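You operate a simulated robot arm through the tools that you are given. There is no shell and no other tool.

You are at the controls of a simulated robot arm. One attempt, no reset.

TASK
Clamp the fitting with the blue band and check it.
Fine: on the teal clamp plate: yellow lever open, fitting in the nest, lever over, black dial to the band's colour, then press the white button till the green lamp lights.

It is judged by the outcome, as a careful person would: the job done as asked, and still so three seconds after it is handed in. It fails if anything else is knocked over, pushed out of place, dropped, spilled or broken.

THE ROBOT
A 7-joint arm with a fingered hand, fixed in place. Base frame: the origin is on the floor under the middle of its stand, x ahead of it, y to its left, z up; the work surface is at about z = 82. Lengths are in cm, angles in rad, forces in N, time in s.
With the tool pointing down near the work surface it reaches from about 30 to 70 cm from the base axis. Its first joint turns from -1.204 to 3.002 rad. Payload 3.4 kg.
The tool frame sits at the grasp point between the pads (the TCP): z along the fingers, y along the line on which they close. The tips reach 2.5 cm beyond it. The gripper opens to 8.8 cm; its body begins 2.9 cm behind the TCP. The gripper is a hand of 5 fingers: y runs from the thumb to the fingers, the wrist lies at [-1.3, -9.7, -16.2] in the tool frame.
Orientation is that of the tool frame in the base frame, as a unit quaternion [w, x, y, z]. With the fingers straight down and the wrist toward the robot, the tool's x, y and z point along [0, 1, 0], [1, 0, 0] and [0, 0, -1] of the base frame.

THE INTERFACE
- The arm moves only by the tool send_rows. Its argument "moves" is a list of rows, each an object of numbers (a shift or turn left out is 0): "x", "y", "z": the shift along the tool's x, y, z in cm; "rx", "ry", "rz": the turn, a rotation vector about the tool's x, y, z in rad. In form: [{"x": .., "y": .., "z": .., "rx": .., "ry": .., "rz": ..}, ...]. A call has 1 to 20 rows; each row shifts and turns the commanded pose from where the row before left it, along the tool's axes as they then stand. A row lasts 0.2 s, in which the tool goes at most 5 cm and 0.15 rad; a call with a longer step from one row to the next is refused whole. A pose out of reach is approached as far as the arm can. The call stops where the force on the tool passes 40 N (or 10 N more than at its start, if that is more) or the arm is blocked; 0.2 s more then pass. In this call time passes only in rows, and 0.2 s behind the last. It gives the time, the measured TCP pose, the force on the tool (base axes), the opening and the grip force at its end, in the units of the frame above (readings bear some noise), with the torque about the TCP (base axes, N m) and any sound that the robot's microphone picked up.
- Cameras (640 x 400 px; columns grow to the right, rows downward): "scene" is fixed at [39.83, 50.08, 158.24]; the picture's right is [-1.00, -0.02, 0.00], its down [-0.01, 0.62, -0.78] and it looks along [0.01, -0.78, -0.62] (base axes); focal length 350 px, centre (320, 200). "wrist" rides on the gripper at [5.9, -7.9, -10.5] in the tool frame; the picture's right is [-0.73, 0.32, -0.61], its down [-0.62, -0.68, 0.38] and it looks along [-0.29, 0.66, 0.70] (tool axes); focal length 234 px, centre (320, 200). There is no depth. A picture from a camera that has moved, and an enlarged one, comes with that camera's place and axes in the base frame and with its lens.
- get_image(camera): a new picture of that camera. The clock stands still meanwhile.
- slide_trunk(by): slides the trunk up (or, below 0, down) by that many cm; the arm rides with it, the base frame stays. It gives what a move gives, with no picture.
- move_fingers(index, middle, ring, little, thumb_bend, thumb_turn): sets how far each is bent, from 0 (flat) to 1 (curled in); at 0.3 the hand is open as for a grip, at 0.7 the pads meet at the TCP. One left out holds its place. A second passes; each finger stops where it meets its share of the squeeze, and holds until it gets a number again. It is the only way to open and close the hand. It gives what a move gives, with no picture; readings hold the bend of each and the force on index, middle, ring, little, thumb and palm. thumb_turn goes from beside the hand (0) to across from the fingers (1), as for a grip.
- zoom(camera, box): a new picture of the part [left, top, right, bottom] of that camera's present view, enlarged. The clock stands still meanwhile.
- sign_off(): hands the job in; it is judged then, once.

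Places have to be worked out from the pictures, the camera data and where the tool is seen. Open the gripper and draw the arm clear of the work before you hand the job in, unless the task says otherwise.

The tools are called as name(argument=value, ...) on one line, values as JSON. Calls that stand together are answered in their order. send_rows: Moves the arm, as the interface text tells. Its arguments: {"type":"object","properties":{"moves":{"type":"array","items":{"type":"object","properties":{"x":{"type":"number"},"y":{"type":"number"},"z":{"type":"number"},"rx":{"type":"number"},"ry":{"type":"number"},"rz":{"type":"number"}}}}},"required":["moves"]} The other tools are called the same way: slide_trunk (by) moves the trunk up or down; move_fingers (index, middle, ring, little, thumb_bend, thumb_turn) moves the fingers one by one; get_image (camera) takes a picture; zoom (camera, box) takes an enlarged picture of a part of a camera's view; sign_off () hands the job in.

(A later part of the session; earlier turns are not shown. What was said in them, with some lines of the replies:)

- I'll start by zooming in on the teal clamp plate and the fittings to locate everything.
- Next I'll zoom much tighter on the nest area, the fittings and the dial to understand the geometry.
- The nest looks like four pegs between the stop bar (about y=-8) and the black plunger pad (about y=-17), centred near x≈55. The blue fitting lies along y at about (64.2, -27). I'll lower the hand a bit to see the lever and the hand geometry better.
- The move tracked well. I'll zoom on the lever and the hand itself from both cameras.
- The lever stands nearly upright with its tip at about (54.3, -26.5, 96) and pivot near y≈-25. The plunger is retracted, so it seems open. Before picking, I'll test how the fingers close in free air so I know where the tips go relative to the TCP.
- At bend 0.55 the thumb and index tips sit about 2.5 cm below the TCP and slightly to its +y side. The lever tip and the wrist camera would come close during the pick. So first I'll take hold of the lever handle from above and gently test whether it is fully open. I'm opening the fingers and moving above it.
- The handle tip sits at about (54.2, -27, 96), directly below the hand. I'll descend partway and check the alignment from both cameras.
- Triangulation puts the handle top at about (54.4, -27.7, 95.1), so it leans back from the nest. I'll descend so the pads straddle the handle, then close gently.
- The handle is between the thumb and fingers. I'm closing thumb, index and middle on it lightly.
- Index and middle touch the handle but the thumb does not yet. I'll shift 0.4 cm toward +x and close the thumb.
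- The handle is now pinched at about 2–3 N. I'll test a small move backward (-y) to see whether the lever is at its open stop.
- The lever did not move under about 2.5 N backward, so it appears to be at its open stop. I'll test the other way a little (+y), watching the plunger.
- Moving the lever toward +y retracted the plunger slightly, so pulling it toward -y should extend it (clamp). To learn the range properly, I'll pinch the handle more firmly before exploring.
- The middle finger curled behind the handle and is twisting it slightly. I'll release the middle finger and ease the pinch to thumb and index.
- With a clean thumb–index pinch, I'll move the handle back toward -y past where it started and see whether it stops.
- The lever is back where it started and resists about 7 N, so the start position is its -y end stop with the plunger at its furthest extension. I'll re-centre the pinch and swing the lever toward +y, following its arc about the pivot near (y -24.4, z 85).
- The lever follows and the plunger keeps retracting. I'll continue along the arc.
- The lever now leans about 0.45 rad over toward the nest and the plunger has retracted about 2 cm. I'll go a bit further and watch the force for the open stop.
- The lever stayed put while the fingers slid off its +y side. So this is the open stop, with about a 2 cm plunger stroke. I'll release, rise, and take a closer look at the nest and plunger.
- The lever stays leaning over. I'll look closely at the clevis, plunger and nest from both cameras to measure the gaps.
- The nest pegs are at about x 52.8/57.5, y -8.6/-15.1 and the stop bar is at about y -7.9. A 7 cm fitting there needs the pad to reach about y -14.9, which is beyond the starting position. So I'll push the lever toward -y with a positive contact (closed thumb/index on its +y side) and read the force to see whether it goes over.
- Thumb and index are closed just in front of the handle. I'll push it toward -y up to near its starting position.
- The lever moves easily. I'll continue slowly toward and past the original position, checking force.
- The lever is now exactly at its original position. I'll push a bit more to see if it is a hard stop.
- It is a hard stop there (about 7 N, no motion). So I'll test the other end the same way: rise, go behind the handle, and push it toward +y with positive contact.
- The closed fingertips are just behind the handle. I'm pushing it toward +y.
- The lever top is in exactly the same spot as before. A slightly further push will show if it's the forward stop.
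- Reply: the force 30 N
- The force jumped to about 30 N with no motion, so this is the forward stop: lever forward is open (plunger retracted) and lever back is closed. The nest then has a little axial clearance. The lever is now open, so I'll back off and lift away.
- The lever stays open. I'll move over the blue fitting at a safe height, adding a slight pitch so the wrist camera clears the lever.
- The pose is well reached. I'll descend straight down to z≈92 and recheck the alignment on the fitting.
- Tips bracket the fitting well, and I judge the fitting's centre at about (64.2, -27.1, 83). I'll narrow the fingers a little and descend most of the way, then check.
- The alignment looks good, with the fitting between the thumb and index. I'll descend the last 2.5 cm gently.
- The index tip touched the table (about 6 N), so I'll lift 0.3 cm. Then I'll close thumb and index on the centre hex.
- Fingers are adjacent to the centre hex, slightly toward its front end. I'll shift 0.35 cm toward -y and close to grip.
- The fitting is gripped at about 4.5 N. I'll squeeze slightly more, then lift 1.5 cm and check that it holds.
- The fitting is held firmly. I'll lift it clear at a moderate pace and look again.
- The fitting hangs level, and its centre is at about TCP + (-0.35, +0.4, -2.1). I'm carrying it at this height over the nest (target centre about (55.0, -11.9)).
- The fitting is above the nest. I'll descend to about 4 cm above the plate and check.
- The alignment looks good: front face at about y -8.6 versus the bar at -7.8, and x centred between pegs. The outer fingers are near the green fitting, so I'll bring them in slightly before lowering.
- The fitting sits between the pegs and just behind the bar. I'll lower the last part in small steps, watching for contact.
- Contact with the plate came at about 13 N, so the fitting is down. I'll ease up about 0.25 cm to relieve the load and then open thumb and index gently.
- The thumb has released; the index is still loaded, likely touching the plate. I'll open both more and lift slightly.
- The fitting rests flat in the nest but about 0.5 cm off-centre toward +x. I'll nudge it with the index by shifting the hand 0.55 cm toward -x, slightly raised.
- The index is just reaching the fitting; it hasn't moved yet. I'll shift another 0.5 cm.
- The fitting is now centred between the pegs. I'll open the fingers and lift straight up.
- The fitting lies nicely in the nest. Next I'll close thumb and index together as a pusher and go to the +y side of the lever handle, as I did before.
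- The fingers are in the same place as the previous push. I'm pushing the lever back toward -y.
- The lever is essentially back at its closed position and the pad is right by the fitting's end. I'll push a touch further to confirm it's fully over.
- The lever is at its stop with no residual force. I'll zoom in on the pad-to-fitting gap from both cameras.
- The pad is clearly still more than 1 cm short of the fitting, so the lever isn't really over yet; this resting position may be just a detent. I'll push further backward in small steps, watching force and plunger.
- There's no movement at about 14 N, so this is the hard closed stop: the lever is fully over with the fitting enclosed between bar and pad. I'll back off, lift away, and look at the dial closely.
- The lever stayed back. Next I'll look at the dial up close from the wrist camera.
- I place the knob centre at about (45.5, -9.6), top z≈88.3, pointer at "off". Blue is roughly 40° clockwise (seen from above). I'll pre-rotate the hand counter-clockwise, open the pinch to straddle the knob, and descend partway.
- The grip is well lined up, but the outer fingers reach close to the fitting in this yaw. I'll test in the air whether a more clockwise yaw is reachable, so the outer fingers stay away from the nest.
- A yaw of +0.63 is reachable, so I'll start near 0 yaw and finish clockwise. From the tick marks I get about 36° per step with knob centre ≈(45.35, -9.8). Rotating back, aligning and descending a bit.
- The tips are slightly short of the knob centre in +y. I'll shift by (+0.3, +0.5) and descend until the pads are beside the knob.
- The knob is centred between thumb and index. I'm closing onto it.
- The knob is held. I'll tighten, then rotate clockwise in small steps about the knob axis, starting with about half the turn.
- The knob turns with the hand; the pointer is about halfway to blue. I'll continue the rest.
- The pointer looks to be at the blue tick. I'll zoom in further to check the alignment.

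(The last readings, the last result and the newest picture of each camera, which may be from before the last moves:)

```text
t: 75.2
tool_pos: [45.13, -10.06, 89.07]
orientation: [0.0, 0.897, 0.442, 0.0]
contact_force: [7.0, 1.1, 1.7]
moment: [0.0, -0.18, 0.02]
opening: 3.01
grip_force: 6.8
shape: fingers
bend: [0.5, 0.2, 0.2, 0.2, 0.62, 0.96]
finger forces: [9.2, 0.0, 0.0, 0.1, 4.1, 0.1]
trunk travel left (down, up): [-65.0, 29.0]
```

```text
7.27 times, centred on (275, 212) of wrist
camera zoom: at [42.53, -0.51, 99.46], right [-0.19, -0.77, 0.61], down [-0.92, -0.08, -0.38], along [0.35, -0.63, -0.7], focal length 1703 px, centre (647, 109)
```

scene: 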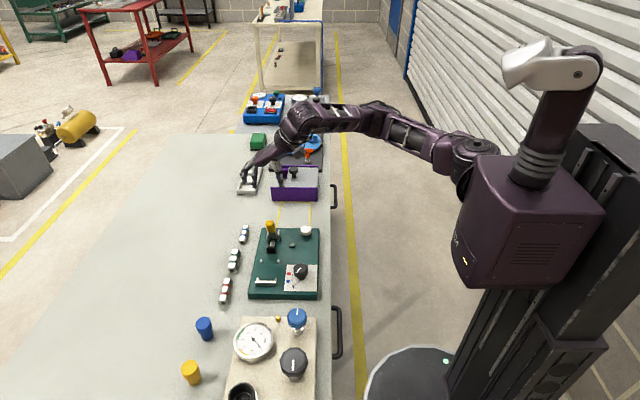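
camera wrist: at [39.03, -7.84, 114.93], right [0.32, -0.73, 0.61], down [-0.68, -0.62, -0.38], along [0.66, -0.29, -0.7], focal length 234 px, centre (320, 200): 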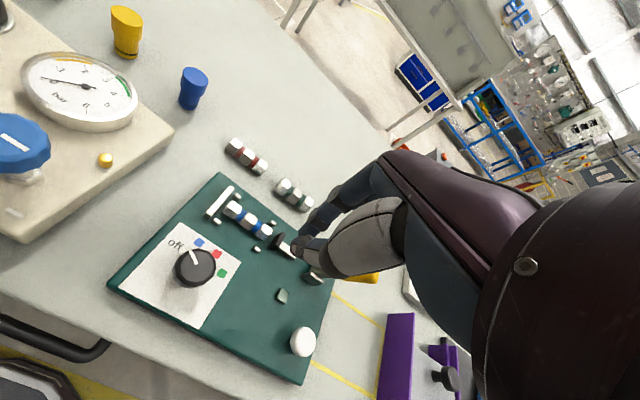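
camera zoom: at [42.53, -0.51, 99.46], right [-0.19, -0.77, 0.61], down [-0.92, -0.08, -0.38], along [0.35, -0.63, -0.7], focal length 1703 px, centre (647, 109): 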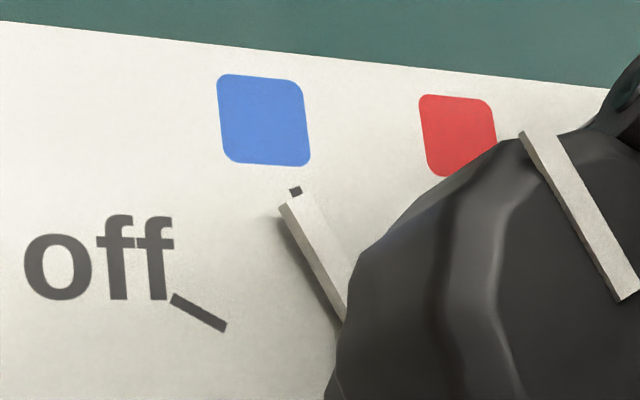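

The tick sticks out exactly in line with the pointer tip, so the dial is on blue. I'll open the fingers gently and recheck.

move_fingers(index=0.4, thumb_bend=0.45)

send_rows(moves=[{"z": -1.5}, {"z": -3}, {"z": -3.5}, {"z": -3}])

zoom(camera="scene", box=[286, 264, 314, 284])

zoom(camera="wrist", box=[160, 140, 400, 300])

zoom(camera="scene", box=[240, 195, 336, 295])

```text
t: 76.2
tool_pos: [45.08, -9.96, 89.02]
orientation: [0.0, 0.896, 0.444, 0.0]
contact_force: [-0.1, 0.4, 0.8]
moment: [-0.01, -0.02, 0.01]
opening: 5.75
grip_force: 0.0
shape: fingers
bend: [0.4, 0.2, 0.2, 0.2, 0.45, 0.97]
finger forces: [0.0, 0.1, 0.0, 0.0, 0.0, 0.0]
trunk travel left (down, up): [-65.0, 29.0]
```

```text
t: 77.2
tool_pos: [45.11, -10.0, 100.13]
orientation: [0.0, 0.896, 0.444, 0.0]
contact_force: [0.7, -0.3, -0.1]
moment: [-0.01, -0.02, -0.02]
opening: 5.78
grip_force: 0.0
shape: fingers
bend: [0.4, 0.2, 0.2, 0.2, 0.45, 0.97]
finger forces: [0.0, 0.0, 0.1, 0.0, 0.0, 0.1]
trunk travel left (down, up): [-65.0, 29.0]
```

```text
16.00 times, centred on (300, 274) of scene
camera zoom: at [39.83, 50.08, 158.24], right [-1.0, -0.02, 0.0], down [-0.01, 0.62, -0.78], along [0.01, -0.78, -0.62], focal length 5605 px, centre (640, -984)
```

zoom: 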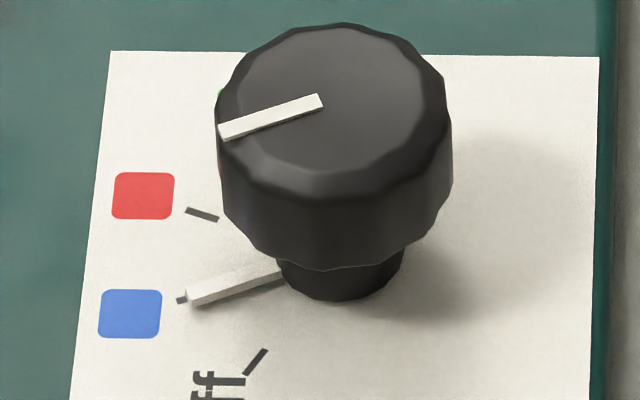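

```text
2.50 times, centred on (280, 220) of wrist
camera zoom: at [42.39, -0.57, 110.53], right [-0.18, -0.77, 0.61], down [-0.92, -0.08, -0.38], along [0.35, -0.63, -0.7], focal length 585 px, centre (420, 150)
```

zoom: 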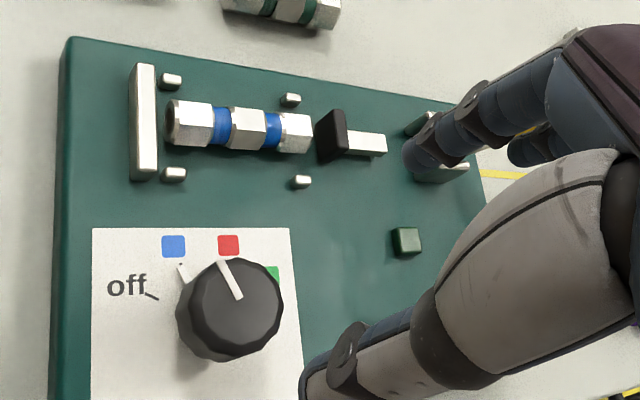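

```text
4.00 times, centred on (288, 245) of scene
camera zoom: at [39.83, 50.08, 158.24], right [-1.0, -0.02, 0.0], down [-0.01, 0.62, -0.78], along [0.01, -0.78, -0.62], focal length 1401 px, centre (448, 20)
```

zoom: 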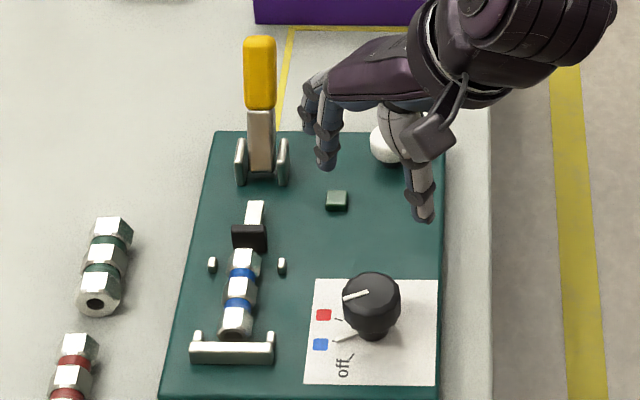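

The dial rests on blue after release. Next is the white button, which I estimate at about (45.3, -25.5) with its top at z≈87. I'll close thumb and index as a poker and move above it.

move_fingers(index=0.7, thumb_bend=0.72)

send_rows(moves=[{"x": -2.61, "y": 1.91}, {"x": -2.61, "y": 1.91}, {"x": -2.61, "y": 1.91}, {"x": -2.61, "y": 1.91}, {"x": -2.61, "y": 1.91}, {"z": 3}])

zoom(camera="scene", box=[250, 180, 346, 250])

zoom(camera="wrist", box=[120, 120, 440, 340])

```text
t: 78.2
tool_pos: [45.16, -10.02, 99.89]
orientation: [0.0, 0.896, 0.444, 0.0]
contact_force: [-0.8, -0.5, -0.2]
moment: [0.03, 0.0, 0.0]
opening: 0.0
grip_force: 0.1
shape: fingers
bend: [0.69, 0.2, 0.2, 0.2, 0.72, 0.97]
finger forces: [0.1, 0.0, 0.1, 0.1, 0.1, 0.0]
trunk travel left (down, up): [-65.0, 29.0]
```

```text
t: 79.6
tool_pos: [44.84, -26.36, 97.0]
orientation: [0.0, 0.896, 0.444, 0.0]
contact_force: [-1.2, 0.1, -0.4]
moment: [0.02, 0.0, 0.02]
opening: 0.02
grip_force: 0.1
shape: fingers
bend: [0.69, 0.2, 0.2, 0.2, 0.72, 0.97]
finger forces: [0.0, 0.0, 0.0, 0.0, 0.0, 0.0]
trunk travel left (down, up): [-65.0, 29.0]
```

```text
5.71 times, centred on (298, 215) of scene
camera zoom: at [39.83, 50.08, 158.24], right [-1.0, -0.02, 0.0], down [-0.01, 0.62, -0.78], along [0.01, -0.78, -0.62], focal length 2002 px, centre (446, 114)
```

zoom: 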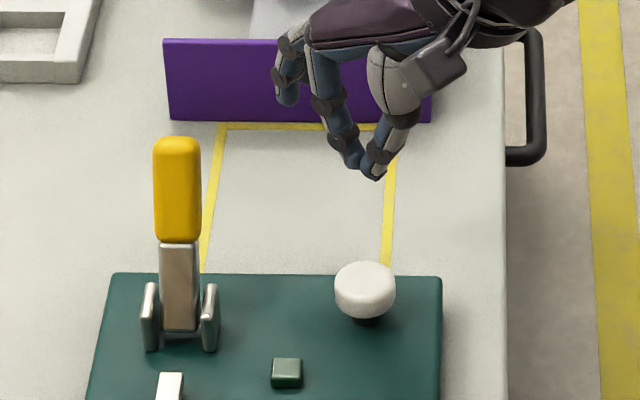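

```text
1.82 times, centred on (280, 230) of wrist
camera zoom: at [42.2, -16.73, 107.51], right [-0.18, -0.77, 0.61], down [-0.92, -0.08, -0.38], along [0.35, -0.63, -0.7], focal length 426 px, centre (393, 146)
```

zoom: 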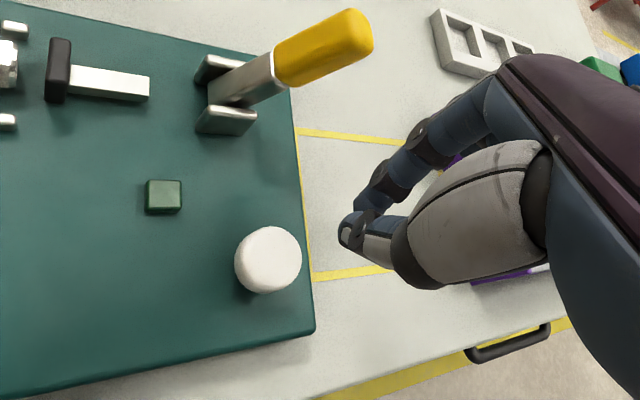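

The poker tip is at about (44.7, -25.8) and the button at about (45.3, -25.8, 86.6). I'll shift +0.6 in x and descend to just above the button.

send_rows(moves=[{"x": 0.36, "y": 0.48}, {"z": 2.2}, {"z": 2.2}, {"z": 1.8}])

zoom(camera="scene", box=[250, 200, 346, 270])

zoom(camera="wrist", box=[120, 120, 440, 340])

```text
t: 80.6
tool_pos: [45.48, -26.32, 90.76]
orientation: [0.0, 0.896, 0.444, 0.001]
contact_force: [0.4, 0.4, 0.7]
moment: [0.02, -0.01, 0.02]
opening: 0.0
grip_force: 0.1
shape: fingers
bend: [0.69, 0.2, 0.2, 0.2, 0.72, 0.97]
finger forces: [0.0, 0.0, 0.0, 0.1, 0.1, 0.1]
trunk travel left (down, up): [-65.0, 29.0]
```

```text
5.71 times, centred on (298, 235) of scene
camera zoom: at [39.83, 50.08, 158.24], right [-1.0, -0.02, 0.0], down [-0.01, 0.62, -0.78], along [0.01, -0.78, -0.62], focal length 2002 px, centre (446, 0)
```

zoom: 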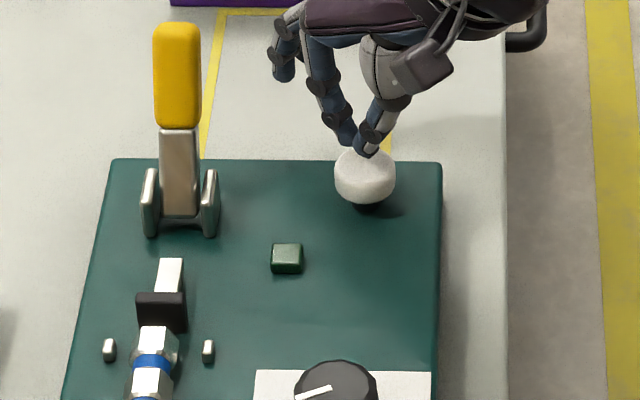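

```text
1.82 times, centred on (280, 230) of wrist
camera zoom: at [42.72, -16.84, 101.28], right [-0.18, -0.77, 0.61], down [-0.92, -0.08, -0.38], along [0.35, -0.63, -0.7], focal length 426 px, centre (393, 146)
```

zoom: 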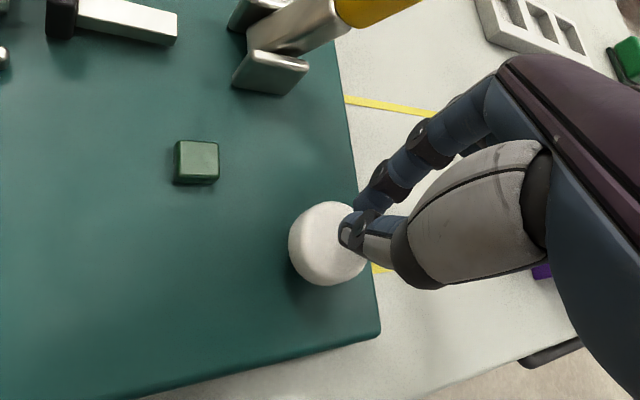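

The tip is centred over the button. I'll press down in small steps and watch the force and the lamp.

send_rows(moves=[{"z": 0.5}, {"z": 0.4}, {"z": 0.3}, {"z": 0.2}])

zoom(camera="scene", box=[250, 200, 346, 270])

```text
t: 81.6
tool_pos: [45.47, -26.2, 89.32]
orientation: [0.0, 0.896, 0.444, 0.0]
contact_force: [-0.8, 0.6, 1.2]
moment: [-0.02, -0.01, 0.01]
opening: 0.0
grip_force: 1.4
shape: fingers
bend: [0.69, 0.2, 0.2, 0.2, 0.72, 0.97]
finger forces: [1.9, 0.0, 0.0, 0.0, 0.0, 0.0]
trunk travel left (down, up): [-65.0, 29.0]
```

```text
5.71 times, centred on (298, 235) of scene
camera zoom: at [39.83, 50.08, 158.24], right [-1.0, -0.02, 0.0], down [-0.01, 0.62, -0.78], along [0.01, -0.78, -0.62], focal length 2002 px, centre (446, 0)
```

zoom: 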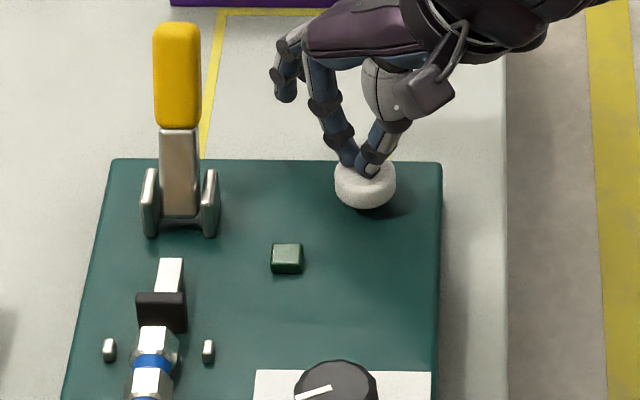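

I have contact with the button (about 2 N) and it has moved a little. I'll press further and hold.

send_rows(moves=[{"z": 0.2}, {"z": 0.2}, {"z": 0.2}, {}, {}])

zoom(camera="scene", box=[250, 200, 346, 270])

```text
t: 82.8
tool_pos: [45.42, -26.18, 88.92]
orientation: [0.0, 0.896, 0.444, 0.001]
contact_force: [1.0, -2.1, 7.8]
moment: [-0.06, -0.12, 0.0]
opening: 0.0
grip_force: 4.3
shape: fingers
bend: [0.69, 0.2, 0.2, 0.2, 0.72, 0.97]
finger forces: [8.6, 0.0, 0.0, 0.0, 0.0, 0.0]
trunk travel left (down, up): [-65.0, 29.0]
heard: click
```

```text
5.71 times, centred on (298, 235) of scene
camera zoom: at [39.83, 50.08, 158.24], right [-1.0, -0.02, 0.0], down [-0.01, 0.62, -0.78], along [0.01, -0.78, -0.62], focal length 2002 px, centre (446, 0)
```

zoom: 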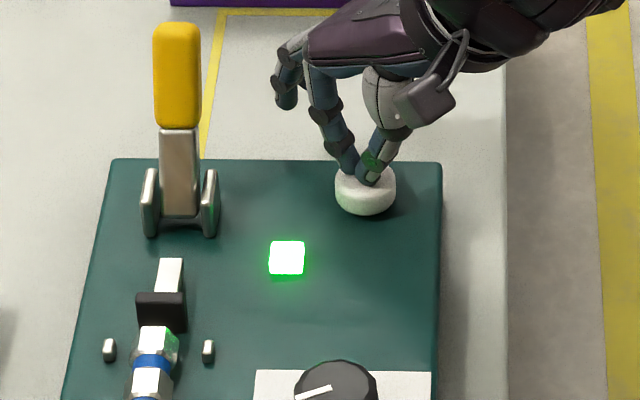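

A click was heard and the green lamp lit. I'll release the button by lifting and check that the lamp stays on.

send_rows(moves=[{"z": -0.5}, {"z": -1.5}, {"z": -3}, {"z": -3.5}, {"z": -3.5}])

zoom(camera="scene", box=[240, 195, 336, 295])

get_image(camera="wrist")

```text
t: 84.0
tool_pos: [45.32, -26.41, 101.02]
orientation: [0.0, 0.896, 0.444, 0.0]
contact_force: [-0.9, -0.1, -0.9]
moment: [-0.02, -0.01, 0.03]
opening: 0.0
grip_force: 0.0
shape: fingers
bend: [0.69, 0.2, 0.2, 0.2, 0.72, 0.97]
finger forces: [0.0, 0.1, 0.0, 0.0, 0.0, 0.0]
trunk travel left (down, up): [-65.0, 29.0]
```

```text
4.00 times, centred on (288, 245) of scene
camera zoom: at [39.83, 50.08, 158.24], right [-1.0, -0.02, 0.0], down [-0.01, 0.62, -0.78], along [0.01, -0.78, -0.62], focal length 1401 px, centre (448, 20)
```

zoom: 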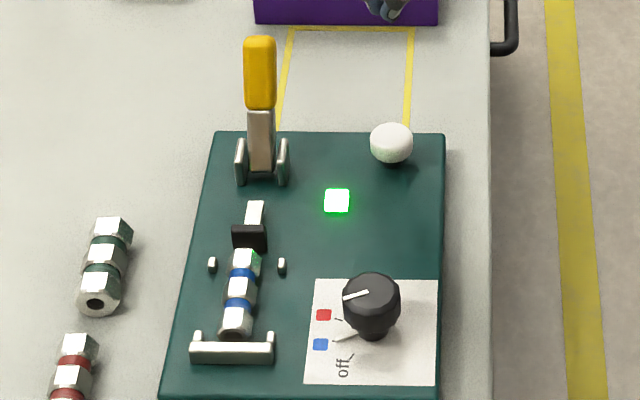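

```text
taken
camera wrist: at [42.62, -16.75, 111.42], right [-0.18, -0.77, 0.61], down [-0.92, -0.08, -0.38], along [0.35, -0.63, -0.7], focal length 234 px, centre (320, 200)
```

wrist: 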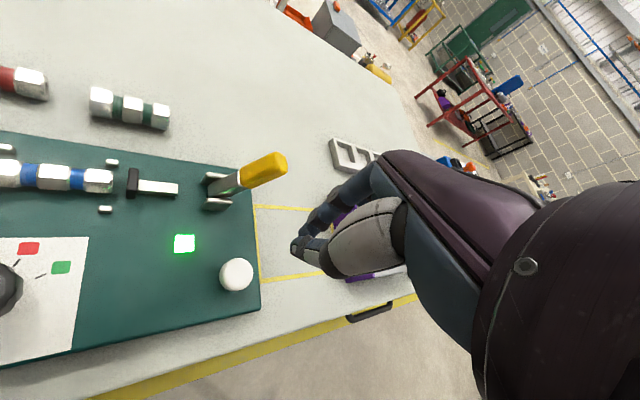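

The lamp stays lit with the button released. I'll now open the hand, raise the arm well clear and unwind the wrist.

move_fingers(index=0.3, middle=0.3, ring=0.3, little=0.3, thumb_bend=0.3)

send_rows(moves=[{"z": -4}, {"z": -4}, {"z": -4}, {"z": -4}, {"z": -4}, {"rz": -0.13}, {"rz": -0.13}, {"rz": -0.13}, {"rz": -0.13}, {"rz": -0.13}, {}, {}, {}, {}, {}, {}])

get_image(camera="scene")

zoom(camera="scene", box=[200, 190, 340, 310])

```text
t: 85.0
tool_pos: [45.36, -26.25, 100.81]
orientation: [0.0, 0.896, 0.443, -0.001]
contact_force: [0.6, 0.2, -0.4]
moment: [-0.03, 0.02, -0.03]
opening: 8.42
grip_force: 0.1
shape: fingers
bend: [0.3, 0.3, 0.3, 0.3, 0.3, 0.97]
finger forces: [0.1, 0.1, 0.0, 0.1, 0.0, 0.0]
trunk travel left (down, up): [-65.0, 29.0]
```

```text
t: 88.4
tool_pos: [45.39, -26.29, 120.87]
orientation: [0.0, 0.708, 0.706, 0.0]
contact_force: [-0.4, 0.4, 0.6]
moment: [0.0, -0.01, 0.01]
opening: 8.43
grip_force: 0.1
shape: fingers
bend: [0.3, 0.3, 0.3, 0.3, 0.3, 0.97]
finger forces: [0.0, 0.0, 0.0, 0.0, 0.1, 0.1]
trunk travel left (down, up): [-65.0, 29.0]
```

```text
taken
```

scene: 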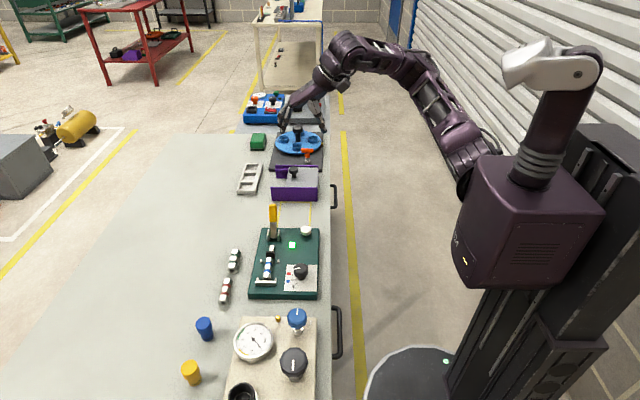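

```text
3.33 times, centred on (270, 250) of scene
camera zoom: at [39.83, 50.08, 158.24], right [-1.0, -0.02, 0.0], down [-0.01, 0.62, -0.78], along [0.01, -0.78, -0.62], focal length 1168 px, centre (487, 33)
```

zoom: 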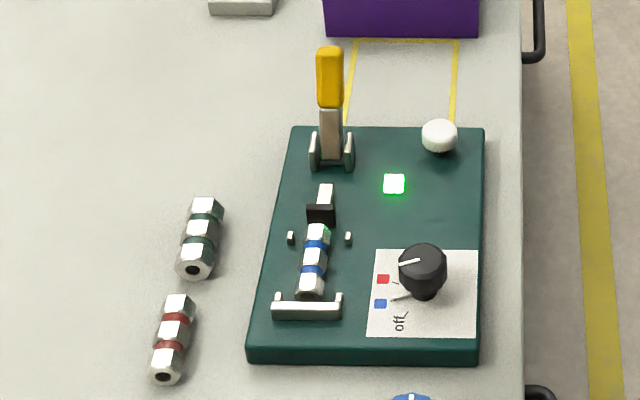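

Final check: the blue fitting sits in the nest, the lever is back over, the dial points to blue and the green lamp is still lit more than 4 s after release. The other parts are where they started, and the hand is open and well clear. I'm handing the job in.

sign_off()

```text
The job is handed in.
```

The blue-banded fitting is in the nest on the teal plate with the lever over and the dial on blue. The green lamp lit when I pressed the white button. It stayed lit after I released the button and was still on when I handed the job in, about five seconds later.

- **Clamp:** the lever sits hard against its closed stop, but the black plunger pad still showed a gap of up to about 1.3 cm behind the fitting. The fitting is held between the stop bar, the pegs and the pad rather than squeezed tight. The lamp accepted it.
- **Lever:** it started in the closed position, so I opened it toward the nest first. I found the two end stops by pushing on them, up to about 30 N at the open end. The plate did not move.
- **Other parts:** the other fittings and the equipment around the plate look unmoved. The arm is raised clear with the hand open.
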